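You operate a simulated robot arm through the tools that you are given. There is no shell and no other tool. Be economical: measure what you need, move in short steps, check, and stop when the job is done.

The job below is to be done with a simulated robot arm. You get a single attempt, and the scene is never put back.

TASK
Put one of the brake shoes from the top of the side table on top of the green sample bobbin.

Only the result counts: the job must be done as asked and must still hold three seconds after the hand-in. Knocking over, shifting, dropping, spilling or breaking anything else fails it.

THE ROBOT
A 6-joint arm with a two-finger parallel gripper, fixed in place. Base frame: the origin is at the foot of the arm, x ahead of it, y to its left, z up; the work surface is at about z = 800. Lengths are in mm, angles in rad, forces in N, time in s.
With the tool pointing down near the work surface it reaches from about 240 to 640 mm from the base axis. Its first joint turns from -1.152 to 1.152 rad. Payload 2.7 kg.
The tool frame sits at the grasp point between the pads (the TCP): z along the fingers, y along the line on which they close. The tips reach 23 mm beyond it. The gripper opens to 94 mm. The fingers are 38 mm wide and 10 mm thick; the gripper's body (54 by 96 mm) begins 39 mm behind the TCP.
Orientation is told as [roll, pitch, yaw] about the base's x, y, z axes, in that order, counted from this pose: with the fingers straight down and closing along the base's y, the tool's x points along the base's -x, its y along +y and its z along -z.

THE INTERFACE
- The arm moves only by the tool move_arm. Its argument "targets" is a list of rows, each a list of 7 numbers: the shift along the tool's x, y, z in mm, then the turn, a rotation vector about the tool's x, y, z in rad, then the finger opening in mm, from 0 to 94. In form: [[x, y, z, ax, ay, az, jaw], ...]. A call has 1 to 12 rows; each row shifts and turns the commanded pose from where the row before left it, along the tool's axes as they then stand. A row lasts 0.2 s, in which the tool goes at most 50 mm and 0.15 rad; a call with a longer step from one row to the next is refused whole, and so is a gripper value outside its range. A pose out of reach is approached as far as the arm can. The call stops where the force on the tool passes 40 N (or 10 N more than at its start, if that is more) or the arm is blocked; 0.2 s more then pass. Each finger travels about 45 mm/s and halts on what it meets, pressing with about 27 N; the grip force reading is that of the motor and also rises with nothing between the fingers. The clock runs only during rows and for 0.2 s after the last one: add rows that do not move to give the fingers time. It gives the time, the measured TCP pose, the force on the tool (base axes), the opening and the grip force at its end, in the units of the frame above (readings bear some noise).
- Cameras (640 x 400 px; columns grow to the right, rows downward): "scene" is fixed at [69.2, -424.8, 1407]; the picture's right is [0.84, -0.54, 0.00], its down [-0.29, -0.45, -0.85] and it looks along [0.46, 0.71, -0.53] (base axes); focal length 346 px, centre (320, 200). "wrist" rides on the gripper at [-39, 0, -44] in the tool frame; the picture's right is [0.00, -1.00, 0.00], its down [0.97, 0.00, -0.24] and it looks along [0.24, 0.00, 0.97] (tool axes); focal length 218 px, centre (320, 200).
- grab_frame(camera): a new picture of that camera. The clock stands still meanwhile.
- pixel_to_xyz(camera, pixels): there is no depth. For up to 12 entries [column, row, z] of the newest picture of that camera ("zoom" is the newest enlarged one), the place [x, y] in the base frame at which the ray of that pixel passes the height z, good to about 2 mm. The clock stands still meanwhile.
- close_up(camera, box): a new picture of the part [left, top, right, bottom] of that camera's present view, enlarged. The clock stands still meanwhile.
- sign_off(): hands the job in; it is judged then, once.

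Go step by step. Measure first, check grasps and placings, and put right what went wrong. The budget is 60 turns and 22 pictures, counting those below and the enlarged ones. Unless the task says otherwise, let go and move clear before handing in, and close with one line.

The tools are called after ">>>" as a command line: name --pt "numbers of a row" for each row, then --argument value for the rest, lists and objects as JSON in quotes. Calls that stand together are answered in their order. move_arm: Moves the arm, as the interface text tells. Its arguments: {"type":"object","properties":{"targets":{"type":"array","items":{"type":"array","items":{"type":"number"}}}},"required":["targets"]} The other tools are called the same way: grab_frame (camera) takes a picture; pixel_to_xyz (camera, pixels) gives the place at which the rays of pixels pass given heights; close_up (camera, box) takes an enlarged picture of a part of a camera's view; sign_off () hands the job in.

At the start:

```text
clock: 0.0
tcp_pos: [373.3, 266.7, 1074.6]
tool_rot: [0.002, -0.002, -0.001]
force: [-0.6, 0.6, -0.2]
width: 94.0
finger_force: 0.1
```

scene: 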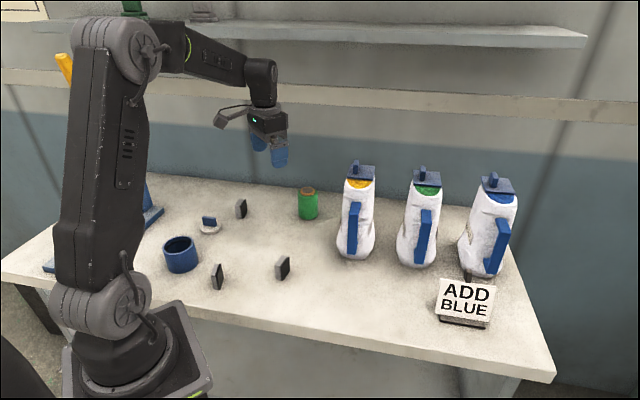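
wrist: 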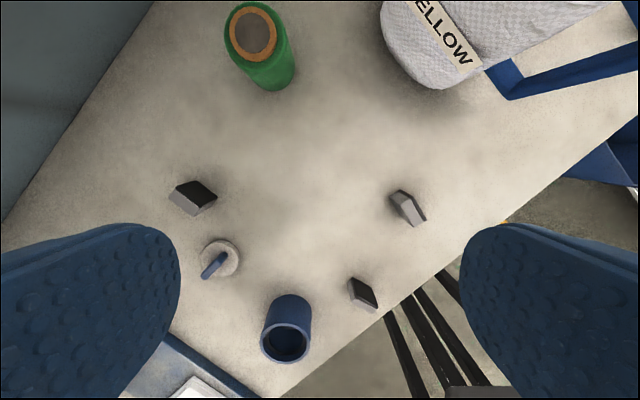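

The scene shows three small dark/grey blocks (scene px (241,209), (218,277), (282,267)) and a green bobbin at (308,204). I'll enlarge both views to measure them.

>>> close_up --camera "scene" --box '[180, 160, 340, 300]'

>>> close_up --camera "wrist" --box '[150, 0, 470, 320]'

>>> pixel_to_xyz --camera "scene" --pixels '[[241, 217, 800], [218, 289, 800], [282, 278, 800], [308, 218, 800], [308, 190, 870]]'

>>> pixel_to_xyz --camera "wrist" --pixels '[[193, 210, 800], [408, 222, 800], [357, 303, 800], [253, 35, 850], [253, 35, 870], [278, 80, 800]]'

```text
2.86 times, centred on (260, 230) of scene
```

zoom: 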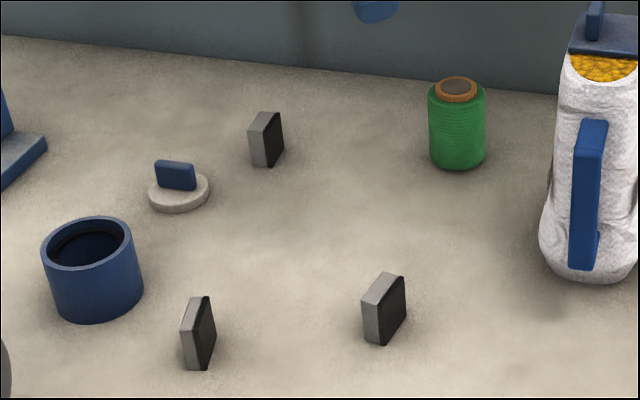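

```text
1.25 times, centred on (310, 160) of wrist
```

zoom: 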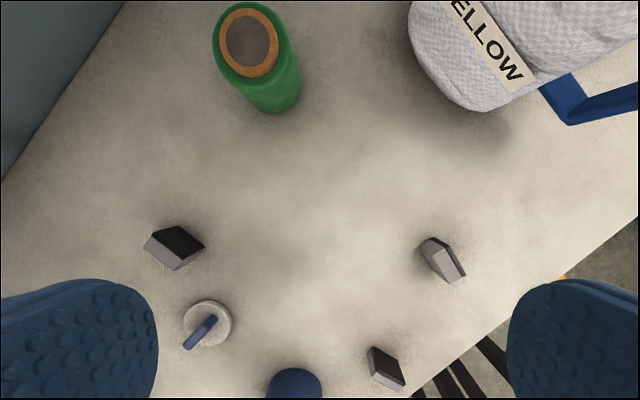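

```text
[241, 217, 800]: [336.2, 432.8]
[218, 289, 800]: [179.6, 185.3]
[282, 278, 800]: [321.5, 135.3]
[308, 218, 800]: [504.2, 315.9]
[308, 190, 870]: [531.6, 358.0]
```

```text
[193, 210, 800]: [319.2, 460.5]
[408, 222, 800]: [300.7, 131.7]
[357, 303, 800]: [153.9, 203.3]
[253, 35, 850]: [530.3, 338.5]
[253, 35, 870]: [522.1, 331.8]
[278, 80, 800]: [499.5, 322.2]
```

The shoe at about (310,135) is nearest and clear of its neighbours. The bobbin is around (520,330). I'll hover above that shoe and look.

>>> move_arm --pt "16 -32 30 0 0 0 94" --pt "16 -32 30 0 0 0 94" --pt "16 -32 30 0 0 0 94" --pt "16 -32 30 0 0 0 94" --pt "0 0 0 0 0 0 94"

>>> grab_frame --camera "wrist"

```text
clock: 1.2
tcp_pos: [310.2, 137.9, 954.7]
tool_rot: [0.001, -0.002, 0.001]
force: [-0.4, 0.4, 0.2]
width: 93.8
finger_force: 0.0
```

```text
17 pictures are left
```

wrist: 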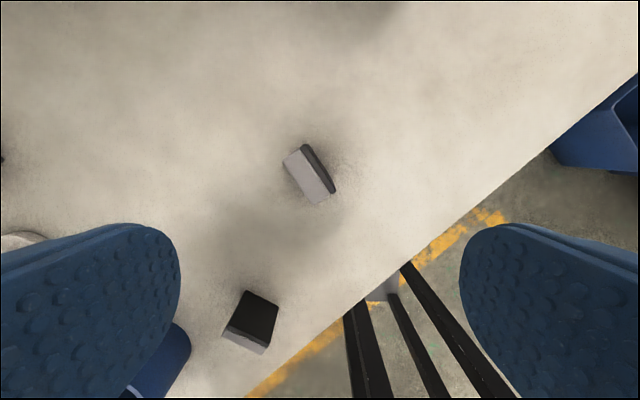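

>>> close_up --camera "wrist" --box '[260, 125, 360, 225]'

>>> close_up --camera "scene" --box '[262, 245, 302, 290]'

```text
4.00 times, centred on (310, 175) of wrist
```

zoom: 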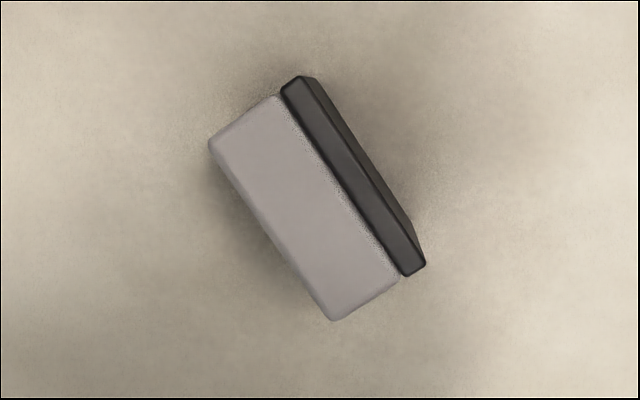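

```text
8.89 times, centred on (282, 268) of scene
```

zoom: 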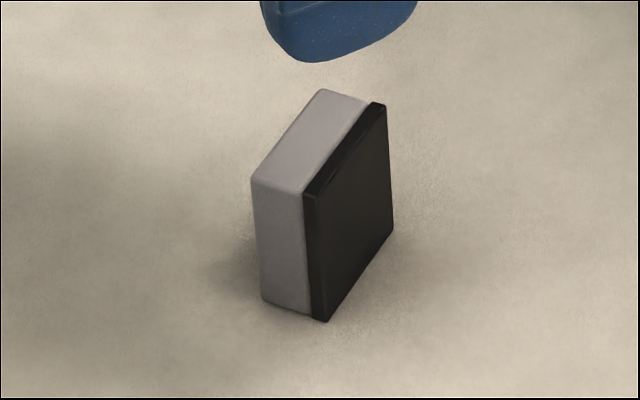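

The shoe stands upright, roughly 40 mm tall. I'll compute its top corners from both views.

>>> pixel_to_xyz --camera "wrist" --pixels '[[292.5, 160.75, 840], [313, 144, 840], [346.25, 191.25, 840], [323.75, 205, 840]]'

>>> pixel_to_xyz --camera "zoom" --pixels '[[251, 182, 840], [322, 89, 840], [385, 104, 840], [308, 193, 840], [318, 320, 800], [262, 298, 800], [393, 230, 800]]'

```text
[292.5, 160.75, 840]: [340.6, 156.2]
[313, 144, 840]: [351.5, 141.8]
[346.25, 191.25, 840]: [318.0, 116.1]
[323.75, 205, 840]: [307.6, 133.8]
```

```text
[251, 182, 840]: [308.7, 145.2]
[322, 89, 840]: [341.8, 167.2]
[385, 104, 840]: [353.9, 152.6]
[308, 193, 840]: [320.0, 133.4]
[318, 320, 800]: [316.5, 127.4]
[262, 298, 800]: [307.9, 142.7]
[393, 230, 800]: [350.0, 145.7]
```

The top corners give a shoe about 42 × 18 mm, with its long side turned about 0.58 rad. The two views differ by a few mm in y. I'll turn the gripper to match, come over it and look again from closer.

>>> move_arm --pt "0 0 0 0 0 -0.145 94" --pt "0 0 0 0 0 -0.145 94" --pt "0 0 0 0 0 -0.145 94" --pt "0 0 0 0 0 -0.145 94" --pt "-17.5 -7.9 35 0 0 0 94" --pt "0 0 0 0 0 0 94"

>>> grab_frame --camera "wrist"

```text
clock: 2.6
tcp_pos: [329.5, 144.4, 919.7]
tool_rot: [0.0, -0.004, 0.58]
force: [-0.6, 1.2, -0.4]
width: 94.3
finger_force: 0.1
```

```text
14 pictures are left
```

wrist: 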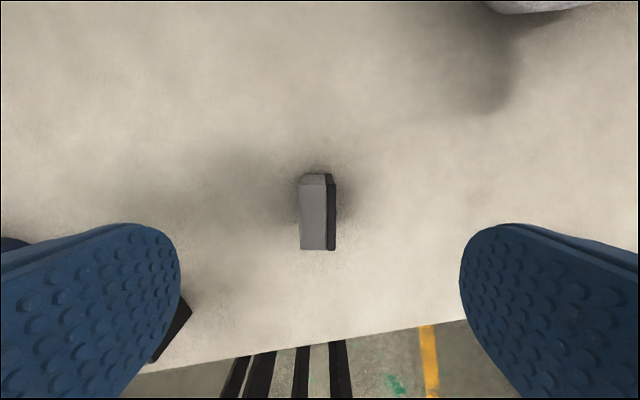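

The block is aligned and centred between the fingers (top spans cols 300–336, rows 185–250). I'll check its position along the other axis.

>>> pixel_to_xyz --camera "wrist" --pixels '[[318, 185, 842], [318, 250, 842], [300, 217, 842], [336, 217, 842], [318, 173, 800]]'

>>> close_up --camera "wrist" --box '[280, 160, 360, 260]'

```text
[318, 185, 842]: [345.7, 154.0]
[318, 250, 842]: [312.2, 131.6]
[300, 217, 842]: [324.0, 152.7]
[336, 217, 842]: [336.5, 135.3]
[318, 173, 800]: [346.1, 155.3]
```

```text
4.00 times, centred on (320, 210) of wrist
```

zoom: 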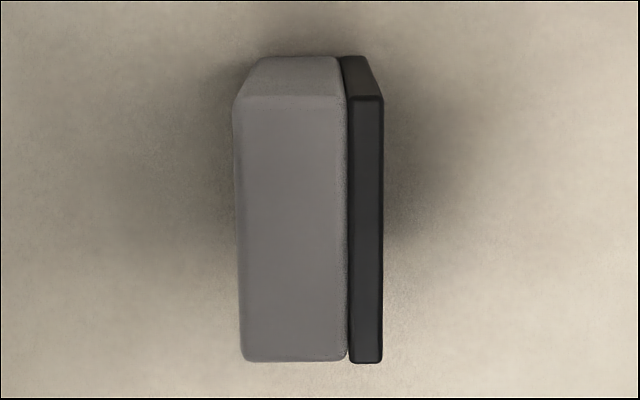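

The shoe's top centre is at about (329,143), matching the TCP, with nothing near the fingers. I'll descend to TCP z≈830 and close.

>>> move_arm --pt "0 0 30 0 0 0 94" --pt "0 0 30 0 0 0 70" --pt "0 0 20 0 0 0 50" --pt "0 0 9.5 0 0 0 40" --pt "0 0 0 0 0 0 30" --pt "0 0 0 0 0 0 10" --pt "0 0 0 0 0 0 10" --pt "0 0 0 0 0 0 10" --pt "0 0 0 0 0 0 10" --pt "0 0 0 0 0 0 10"

```text
clock: 4.8
tcp_pos: [329.6, 142.1, 829.9]
tool_rot: [0.001, -0.002, 0.579]
force: [-0.5, 0.7, 0.4]
width: 20.6
finger_force: 26.7
```

The fingers closed on something 20.6 mm wide with 26.7 N. I'll lift 120 mm and look.

>>> move_arm --pt "0 0 -10 0 0 0 10" --pt "0 0 -25 0 0 0 10" --pt "0 0 -35 0 0 0 10" --pt "0 0 -35 0 0 0 10" --pt "0 0 -25 0 0 0 10" --pt "0 0 0 0 0 0 10"

>>> grab_frame --camera "wrist"

>>> close_up --camera "scene" --box '[260, 170, 350, 250]'

```text
clock: 6.2
tcp_pos: [328.8, 142.5, 961.3]
tool_rot: [-0.002, -0.002, 0.58]
force: [-0.8, -0.2, -0.6]
width: 20.5
finger_force: 26.8
```

```text
12 pictures are left
```

wrist: 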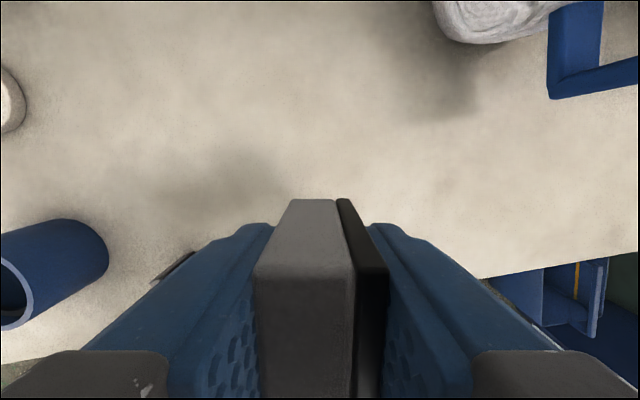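

```text
5.00 times, centred on (305, 210) of scene
```

zoom: 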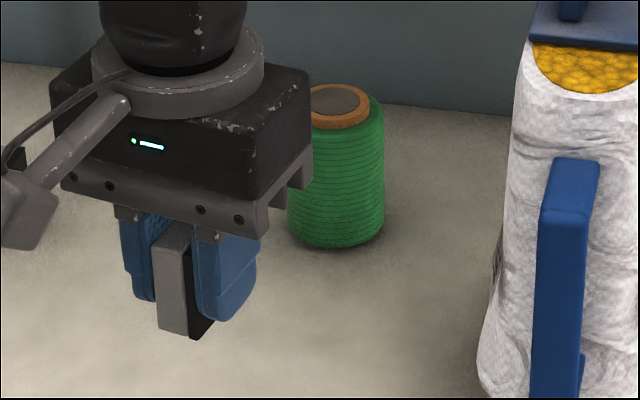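

The shoe is held firmly, and its lower end sticks out about 7 mm below the tips. Next I'll measure the bobbin and the nearest jug.

>>> pixel_to_xyz --camera "zoom" --pixels '[[288, 225, 800], [384, 225, 800], [336, 247, 800], [370, 105, 870], [370, 105, 880], [336, 130, 870], [490, 370, 800], [530, 40, 940]]'

>>> move_arm --pt "0 0 -40 0 0 0 10" --pt "-40 0 0 0 0 0 10" --pt "-40 0 0 0 0 0 10" --pt "-40 0 0 0 0 0 10" --pt "-40 0 0 0 0 0 10" --pt "0 27 0 0 0 0 10" --pt "0 27 0 0 0 0 10" --pt "0 0 0 0 0 0 10"

>>> grab_frame --camera "wrist"

```text
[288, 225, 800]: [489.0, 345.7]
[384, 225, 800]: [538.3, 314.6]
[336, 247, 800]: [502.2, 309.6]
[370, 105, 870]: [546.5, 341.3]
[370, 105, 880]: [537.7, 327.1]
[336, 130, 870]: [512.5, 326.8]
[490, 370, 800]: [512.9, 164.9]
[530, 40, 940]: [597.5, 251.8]
```

```text
clock: 8.0
tcp_pos: [433.4, 275.6, 999.7]
tool_rot: [0.0, -0.002, 0.579]
force: [0.4, -0.6, -1.5]
width: 20.7
finger_force: 27.0
```

```text
10 pictures are left
```

wrist: 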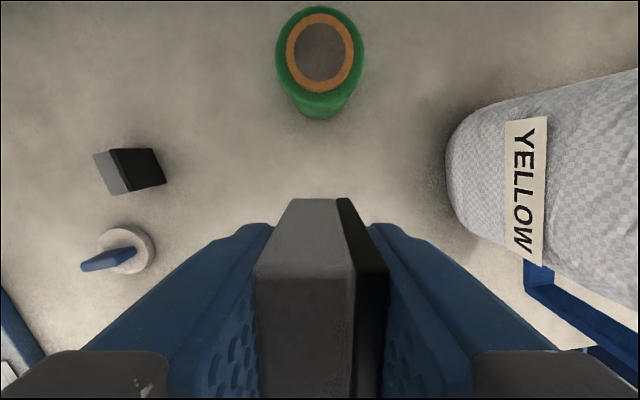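

The bobbin is in clear view; its core ring is centred at wrist px (320,52). I'll triangulate the top's height against the scene view (core centre ≈ (307.6,191)).

>>> pixel_to_xyz --camera "wrist" --pixels '[[320, 52, 860], [320, 52, 870], [320, 52, 880], [286.5, 52, 870], [353.5, 52, 870], [320, 93, 870], [320, 13, 870], [320, 117, 800], [459, 150, 850]]'

>>> pixel_to_xyz --camera "scene" --pixels '[[307.6, 191.5, 860], [307.6, 191.5, 870], [307.6, 191.5, 880]]'

>>> close_up --camera "scene" --box '[270, 160, 350, 240]'

```text
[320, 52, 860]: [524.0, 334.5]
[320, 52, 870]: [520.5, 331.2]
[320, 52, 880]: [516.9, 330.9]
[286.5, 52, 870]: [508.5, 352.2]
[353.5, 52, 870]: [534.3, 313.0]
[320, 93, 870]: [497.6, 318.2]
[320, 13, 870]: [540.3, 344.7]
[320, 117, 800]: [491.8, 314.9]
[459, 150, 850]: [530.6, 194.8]
```

```text
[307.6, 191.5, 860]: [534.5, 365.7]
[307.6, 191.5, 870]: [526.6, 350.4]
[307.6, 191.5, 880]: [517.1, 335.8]
```

```text
5.00 times, centred on (310, 200) of scene
```

zoom: 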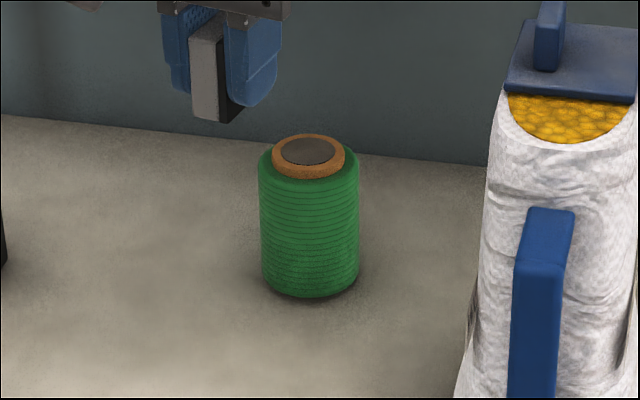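

The two views agree at a core top height of about 880–884, centred near (517,331). I'll take a finer look at the core from the wrist and check where the shoe's far end sits relative to the TCP.

>>> pixel_to_xyz --camera "wrist" --pixels '[[290, 199, 970], [338, 199, 970], [350, 199, 970], [313, 199, 970], [320, 199, 968], [320, 199, 972], [300, 278, 1011], [320, 93, 882], [320, 13, 882], [286.5, 52, 882], [353.5, 52, 882], [320, 52, 882]]'

>>> close_up --camera "wrist" --box '[250, 0, 410, 120]'

>>> pixel_to_xyz --camera "scene" --pixels '[[307.6, 190.2, 880], [307.6, 190.2, 884], [307.6, 190.2, 888]]'

```text
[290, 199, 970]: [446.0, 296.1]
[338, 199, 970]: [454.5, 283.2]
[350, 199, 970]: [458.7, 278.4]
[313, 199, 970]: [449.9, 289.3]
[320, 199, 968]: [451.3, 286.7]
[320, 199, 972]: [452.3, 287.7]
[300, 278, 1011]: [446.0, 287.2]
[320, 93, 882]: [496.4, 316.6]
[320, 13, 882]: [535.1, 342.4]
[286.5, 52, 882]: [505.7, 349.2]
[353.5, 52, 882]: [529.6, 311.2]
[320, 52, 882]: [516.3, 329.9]
```

```text
3.33 times, centred on (330, 60) of wrist
```

zoom: 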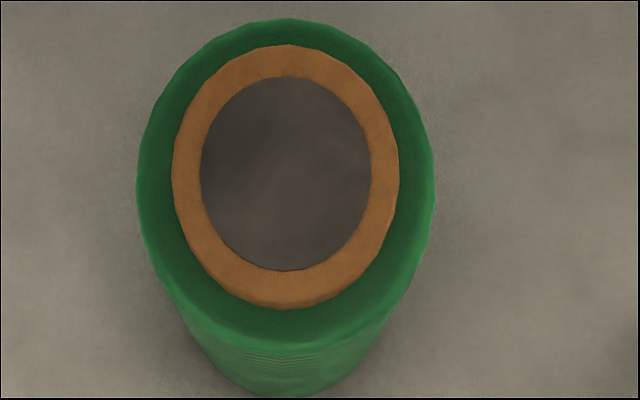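

```text
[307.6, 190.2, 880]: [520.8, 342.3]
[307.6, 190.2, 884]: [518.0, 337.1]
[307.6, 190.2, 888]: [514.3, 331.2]
```

The core cap is flat (disc and ring are concentric) and centred at about (516,329.5). The shoe's far end is 21.8 mm ahead of the TCP, so it is practically centred. I'll move over the bobbin and go down to TCP z≈930.

>>> move_arm --pt "-25 0 0 0 0 0 10" --pt "-25 0 0 0 0 0 10" --pt "-25 0 0 0 0 0 10" --pt "-22 0 0 0 0 0 10" --pt "0 0 25 0 0 0 10" --pt "0 0 25 0 0 0 10" --pt "0 0 18 0 0 0 10" --pt "0 0 0 0 0 0 10"

>>> close_up --camera "scene" --box '[270, 150, 350, 230]'

>>> grab_frame --camera "wrist"

```text
clock: 9.8
tcp_pos: [516.0, 328.4, 932.1]
tool_rot: [0.0, -0.005, 0.581]
force: [0.3, 0.6, -0.2]
width: 20.9
finger_force: 27.7
```

```text
5.00 times, centred on (310, 190) of scene
```

zoom: 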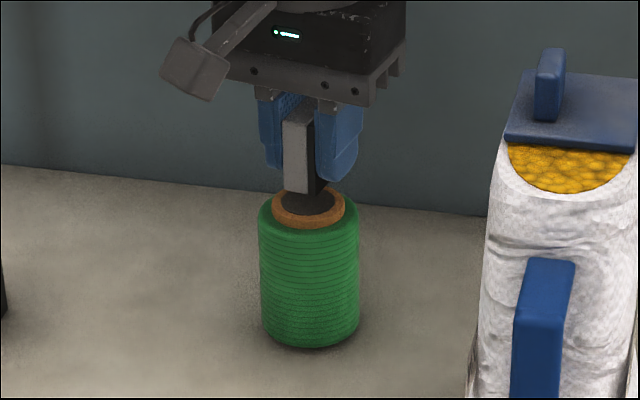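

```text
6 pictures are left
```

wrist: 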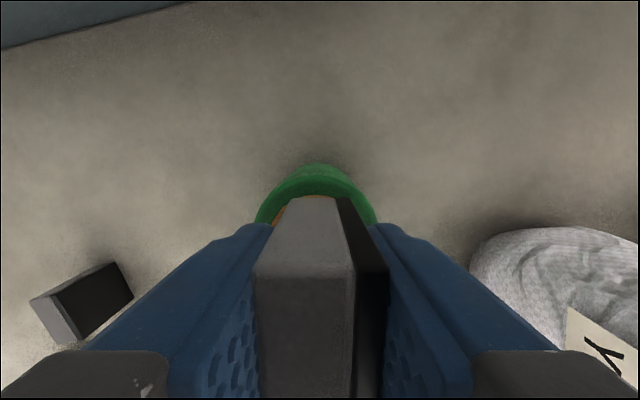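

The shoe sits almost centred above the core; the wrist view shows the bobbin about 2 mm to the left (cols 257–376 versus shoe 290–352). I'll shift +2 mm and lower slowly.

>>> move_arm --pt "0 2 0 0 0 0 10" --pt "0 0 5 0 0 0 10" --pt "0 0 3 0 0 0 10" --pt "0 0 1 0 0 0 10" --pt "0 0 1 0 0 0 10" --pt "0 0 1 0 0 0 10" --pt "0 0 1 0 0 0 10"

```text
clock: 11.4
tcp_pos: [512.5, 330.1, 920.1]
tool_rot: [0.002, -0.001, 0.58]
force: [-0.1, 0.8, -0.7]
width: 20.7
finger_force: 27.0
```

No contact yet at z 920. I'll keep lowering in small steps.

>>> move_arm --pt "0 0 1 0 0 0 10" --pt "0 0 1 0 0 0 10" --pt "0 0 1 0 0 0 10"

>>> move_arm --pt "0 0 1 0 0 0 10" --pt "0 0 1 0 0 0 10"

>>> close_up --camera "scene" --box '[285, 165, 335, 215]'

```text
clock: 12.2
tcp_pos: [513.3, 330.5, 919.6]
tool_rot: [-0.003, -0.005, 0.58]
force: [-5.1, -4.5, 12.7]
width: 20.7
finger_force: 26.7
```

```text
clock: 12.8
tcp_pos: [514.2, 330.9, 918.8]
tool_rot: [-0.002, -0.009, 0.58]
force: [-3.7, -4.5, 28.4]
width: 20.7
finger_force: 26.8
```

```text
8.00 times, centred on (310, 190) of scene
```

zoom: 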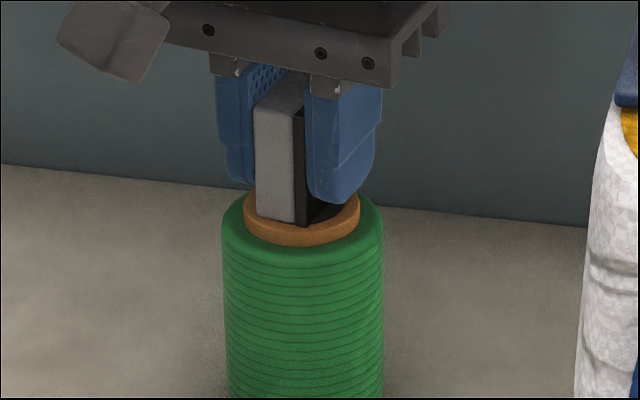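

Contact at about 28 N with the shoe's bottom on the core (z≈888). I'll check centring by projecting the shoe's bottom corners and the ring edges at that height.

>>> pixel_to_xyz --camera "zoom" --pixels '[[257, 214, 888], [297, 222, 888], [308, 223, 888], [302, 233, 888], [244, 203, 888], [361, 203, 888], [302, 201.6, 888]]'

>>> pixel_to_xyz --camera "wrist" --pixels '[[316.5, 164, 885], [257, 222, 885], [376, 222, 885], [320, 199, 902]]'

```text
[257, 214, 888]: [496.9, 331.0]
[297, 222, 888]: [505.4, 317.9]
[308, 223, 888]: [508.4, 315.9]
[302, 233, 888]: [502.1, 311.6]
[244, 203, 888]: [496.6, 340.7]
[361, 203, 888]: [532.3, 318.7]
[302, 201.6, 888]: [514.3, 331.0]
```

```text
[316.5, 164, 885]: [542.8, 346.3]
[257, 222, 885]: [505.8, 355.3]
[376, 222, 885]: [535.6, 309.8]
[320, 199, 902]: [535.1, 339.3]
```

In the scene view the shoe looks up to 6 mm too far forward along its length, while the wrist data say it's centred. A wrist close-up of the far end should settle it.

>>> close_up --camera "wrist" --box '[240, 150, 400, 250]'

```text
4.00 times, centred on (320, 200) of wrist
```

zoom: 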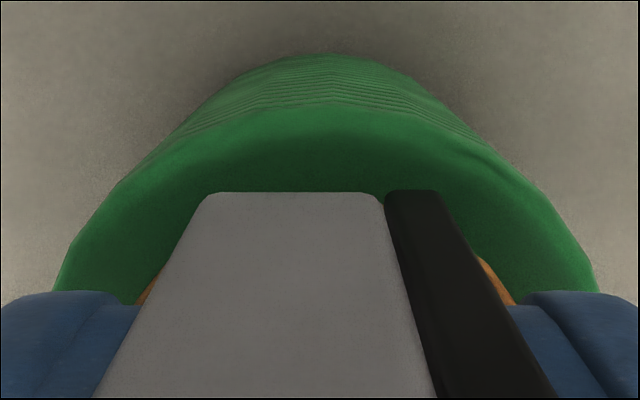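

>>> pixel_to_xyz --camera "zoom" --pixels '[[320, 193, 888], [137, 300, 888], [515, 300, 888], [165, 268, 888], [480, 260, 888], [325, 105, 884], [325, 105, 880], [55, 290, 882], [598, 290, 882]]'

```text
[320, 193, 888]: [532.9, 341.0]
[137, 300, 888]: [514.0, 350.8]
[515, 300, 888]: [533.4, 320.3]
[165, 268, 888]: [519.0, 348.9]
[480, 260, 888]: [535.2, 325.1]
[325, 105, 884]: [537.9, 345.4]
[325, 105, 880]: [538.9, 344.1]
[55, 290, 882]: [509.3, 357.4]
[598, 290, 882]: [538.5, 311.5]
```

The wrist fit puts the core centre about 2.5–3 mm nearer than the shoe's centre, so both views agree the shoe is slightly forward. I'll lift a little, pull back 4 mm and set it down again.

>>> move_arm --pt "0 0 -5 0 0 0 10" --pt "0 0 -4 0 0 0 10" --pt "2 -0.5 0 0 0 0 10" --pt "2 -0.5 0 0 0 0 10" --pt "0 0 4 0 0 0 10" --pt "0 0 1 0 0 0 10" --pt "0 0 1 0 0 0 10" --pt "0 0 1 0 0 0 10" --pt "0 0 0 0 0 0 10"

```text
clock: 14.8
tcp_pos: [511.2, 325.8, 919.0]
tool_rot: [-0.001, -0.006, 0.58]
force: [-5.3, -2.7, 15.7]
width: 20.7
finger_force: 27.2
```

Back in contact at about 16 N, but the reading suggests it moved slightly more than asked. I'll check once more before releasing.

>>> close_up --camera "scene" --box '[285, 165, 335, 215]'

```text
8.00 times, centred on (310, 190) of scene
```

zoom: 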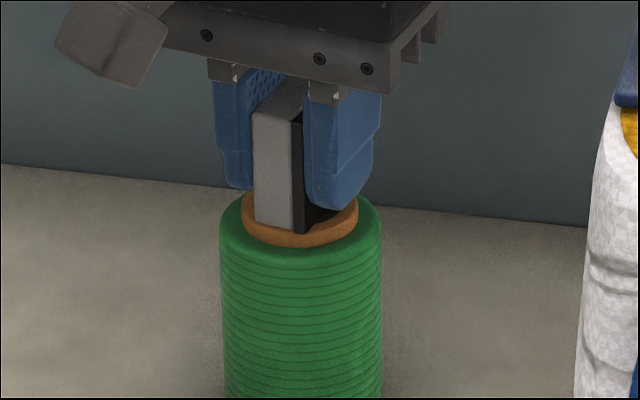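

The shoe's front end (279,226) now sits close to the ring edge, as expected when centred. I'll ease the pressure and open the fingers.

>>> move_arm --pt "0 0 -1 0 0 0 10" --pt "0 0 0 0 0 0 20" --pt "0 0 0 0 0 0 26" --pt "0 0 0 0 0 0 34" --pt "0 0 0 0 0 0 45" --pt "0 0 0 0 0 0 60" --pt "0 0 0 0 0 0 60"

```text
clock: 16.4
tcp_pos: [511.6, 326.1, 918.7]
tool_rot: [-0.001, -0.001, 0.581]
force: [0.3, 0.2, 0.5]
width: 60.2
finger_force: 0.2
```

The fingers are open at 60 mm with no force on the tool. I'll rise straight up clear and look.

>>> move_arm --pt "0 0 -10 0 0 0 60" --pt "0 0 -20 0 0 0 60" --pt "0 0 -35 0 0 0 60" --pt "0 0 -35 0 0 0 60" --pt "40 0 0 0 0 0 60" --pt "40 0 0 0 0 0 60" --pt "0 0 0 0 0 0 60"

>>> grab_frame --camera "scene"

>>> close_up --camera "scene" --box '[285, 165, 335, 215]'

```text
clock: 18.0
tcp_pos: [443.0, 283.4, 1016.9]
tool_rot: [-0.002, -0.005, 0.58]
force: [-0.9, 0.2, 1.1]
width: 60.2
finger_force: 0.0
```

```text
2 pictures are left
```

scene: 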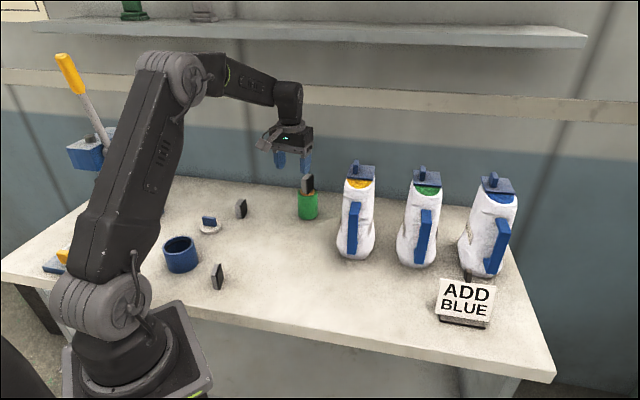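

```text
8.00 times, centred on (310, 190) of scene
```

zoom: 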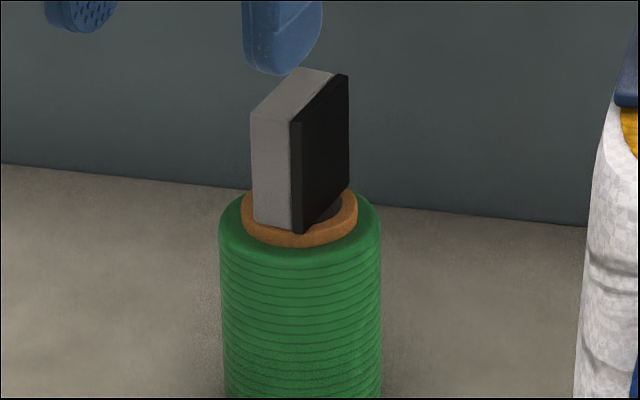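

The shoe stands upright and free on the bobbin's core (zoom px (300,150)). The gripper is clear and everything else is in place, so I'm handing in.

>>> sign_off

```text
The job is handed in.
```

One brake shoe from the side table is now standing upright on top of the green sample bobbin. The bobbin may have shifted by about 1 mm as I set the shoe down, and nothing else was disturbed.
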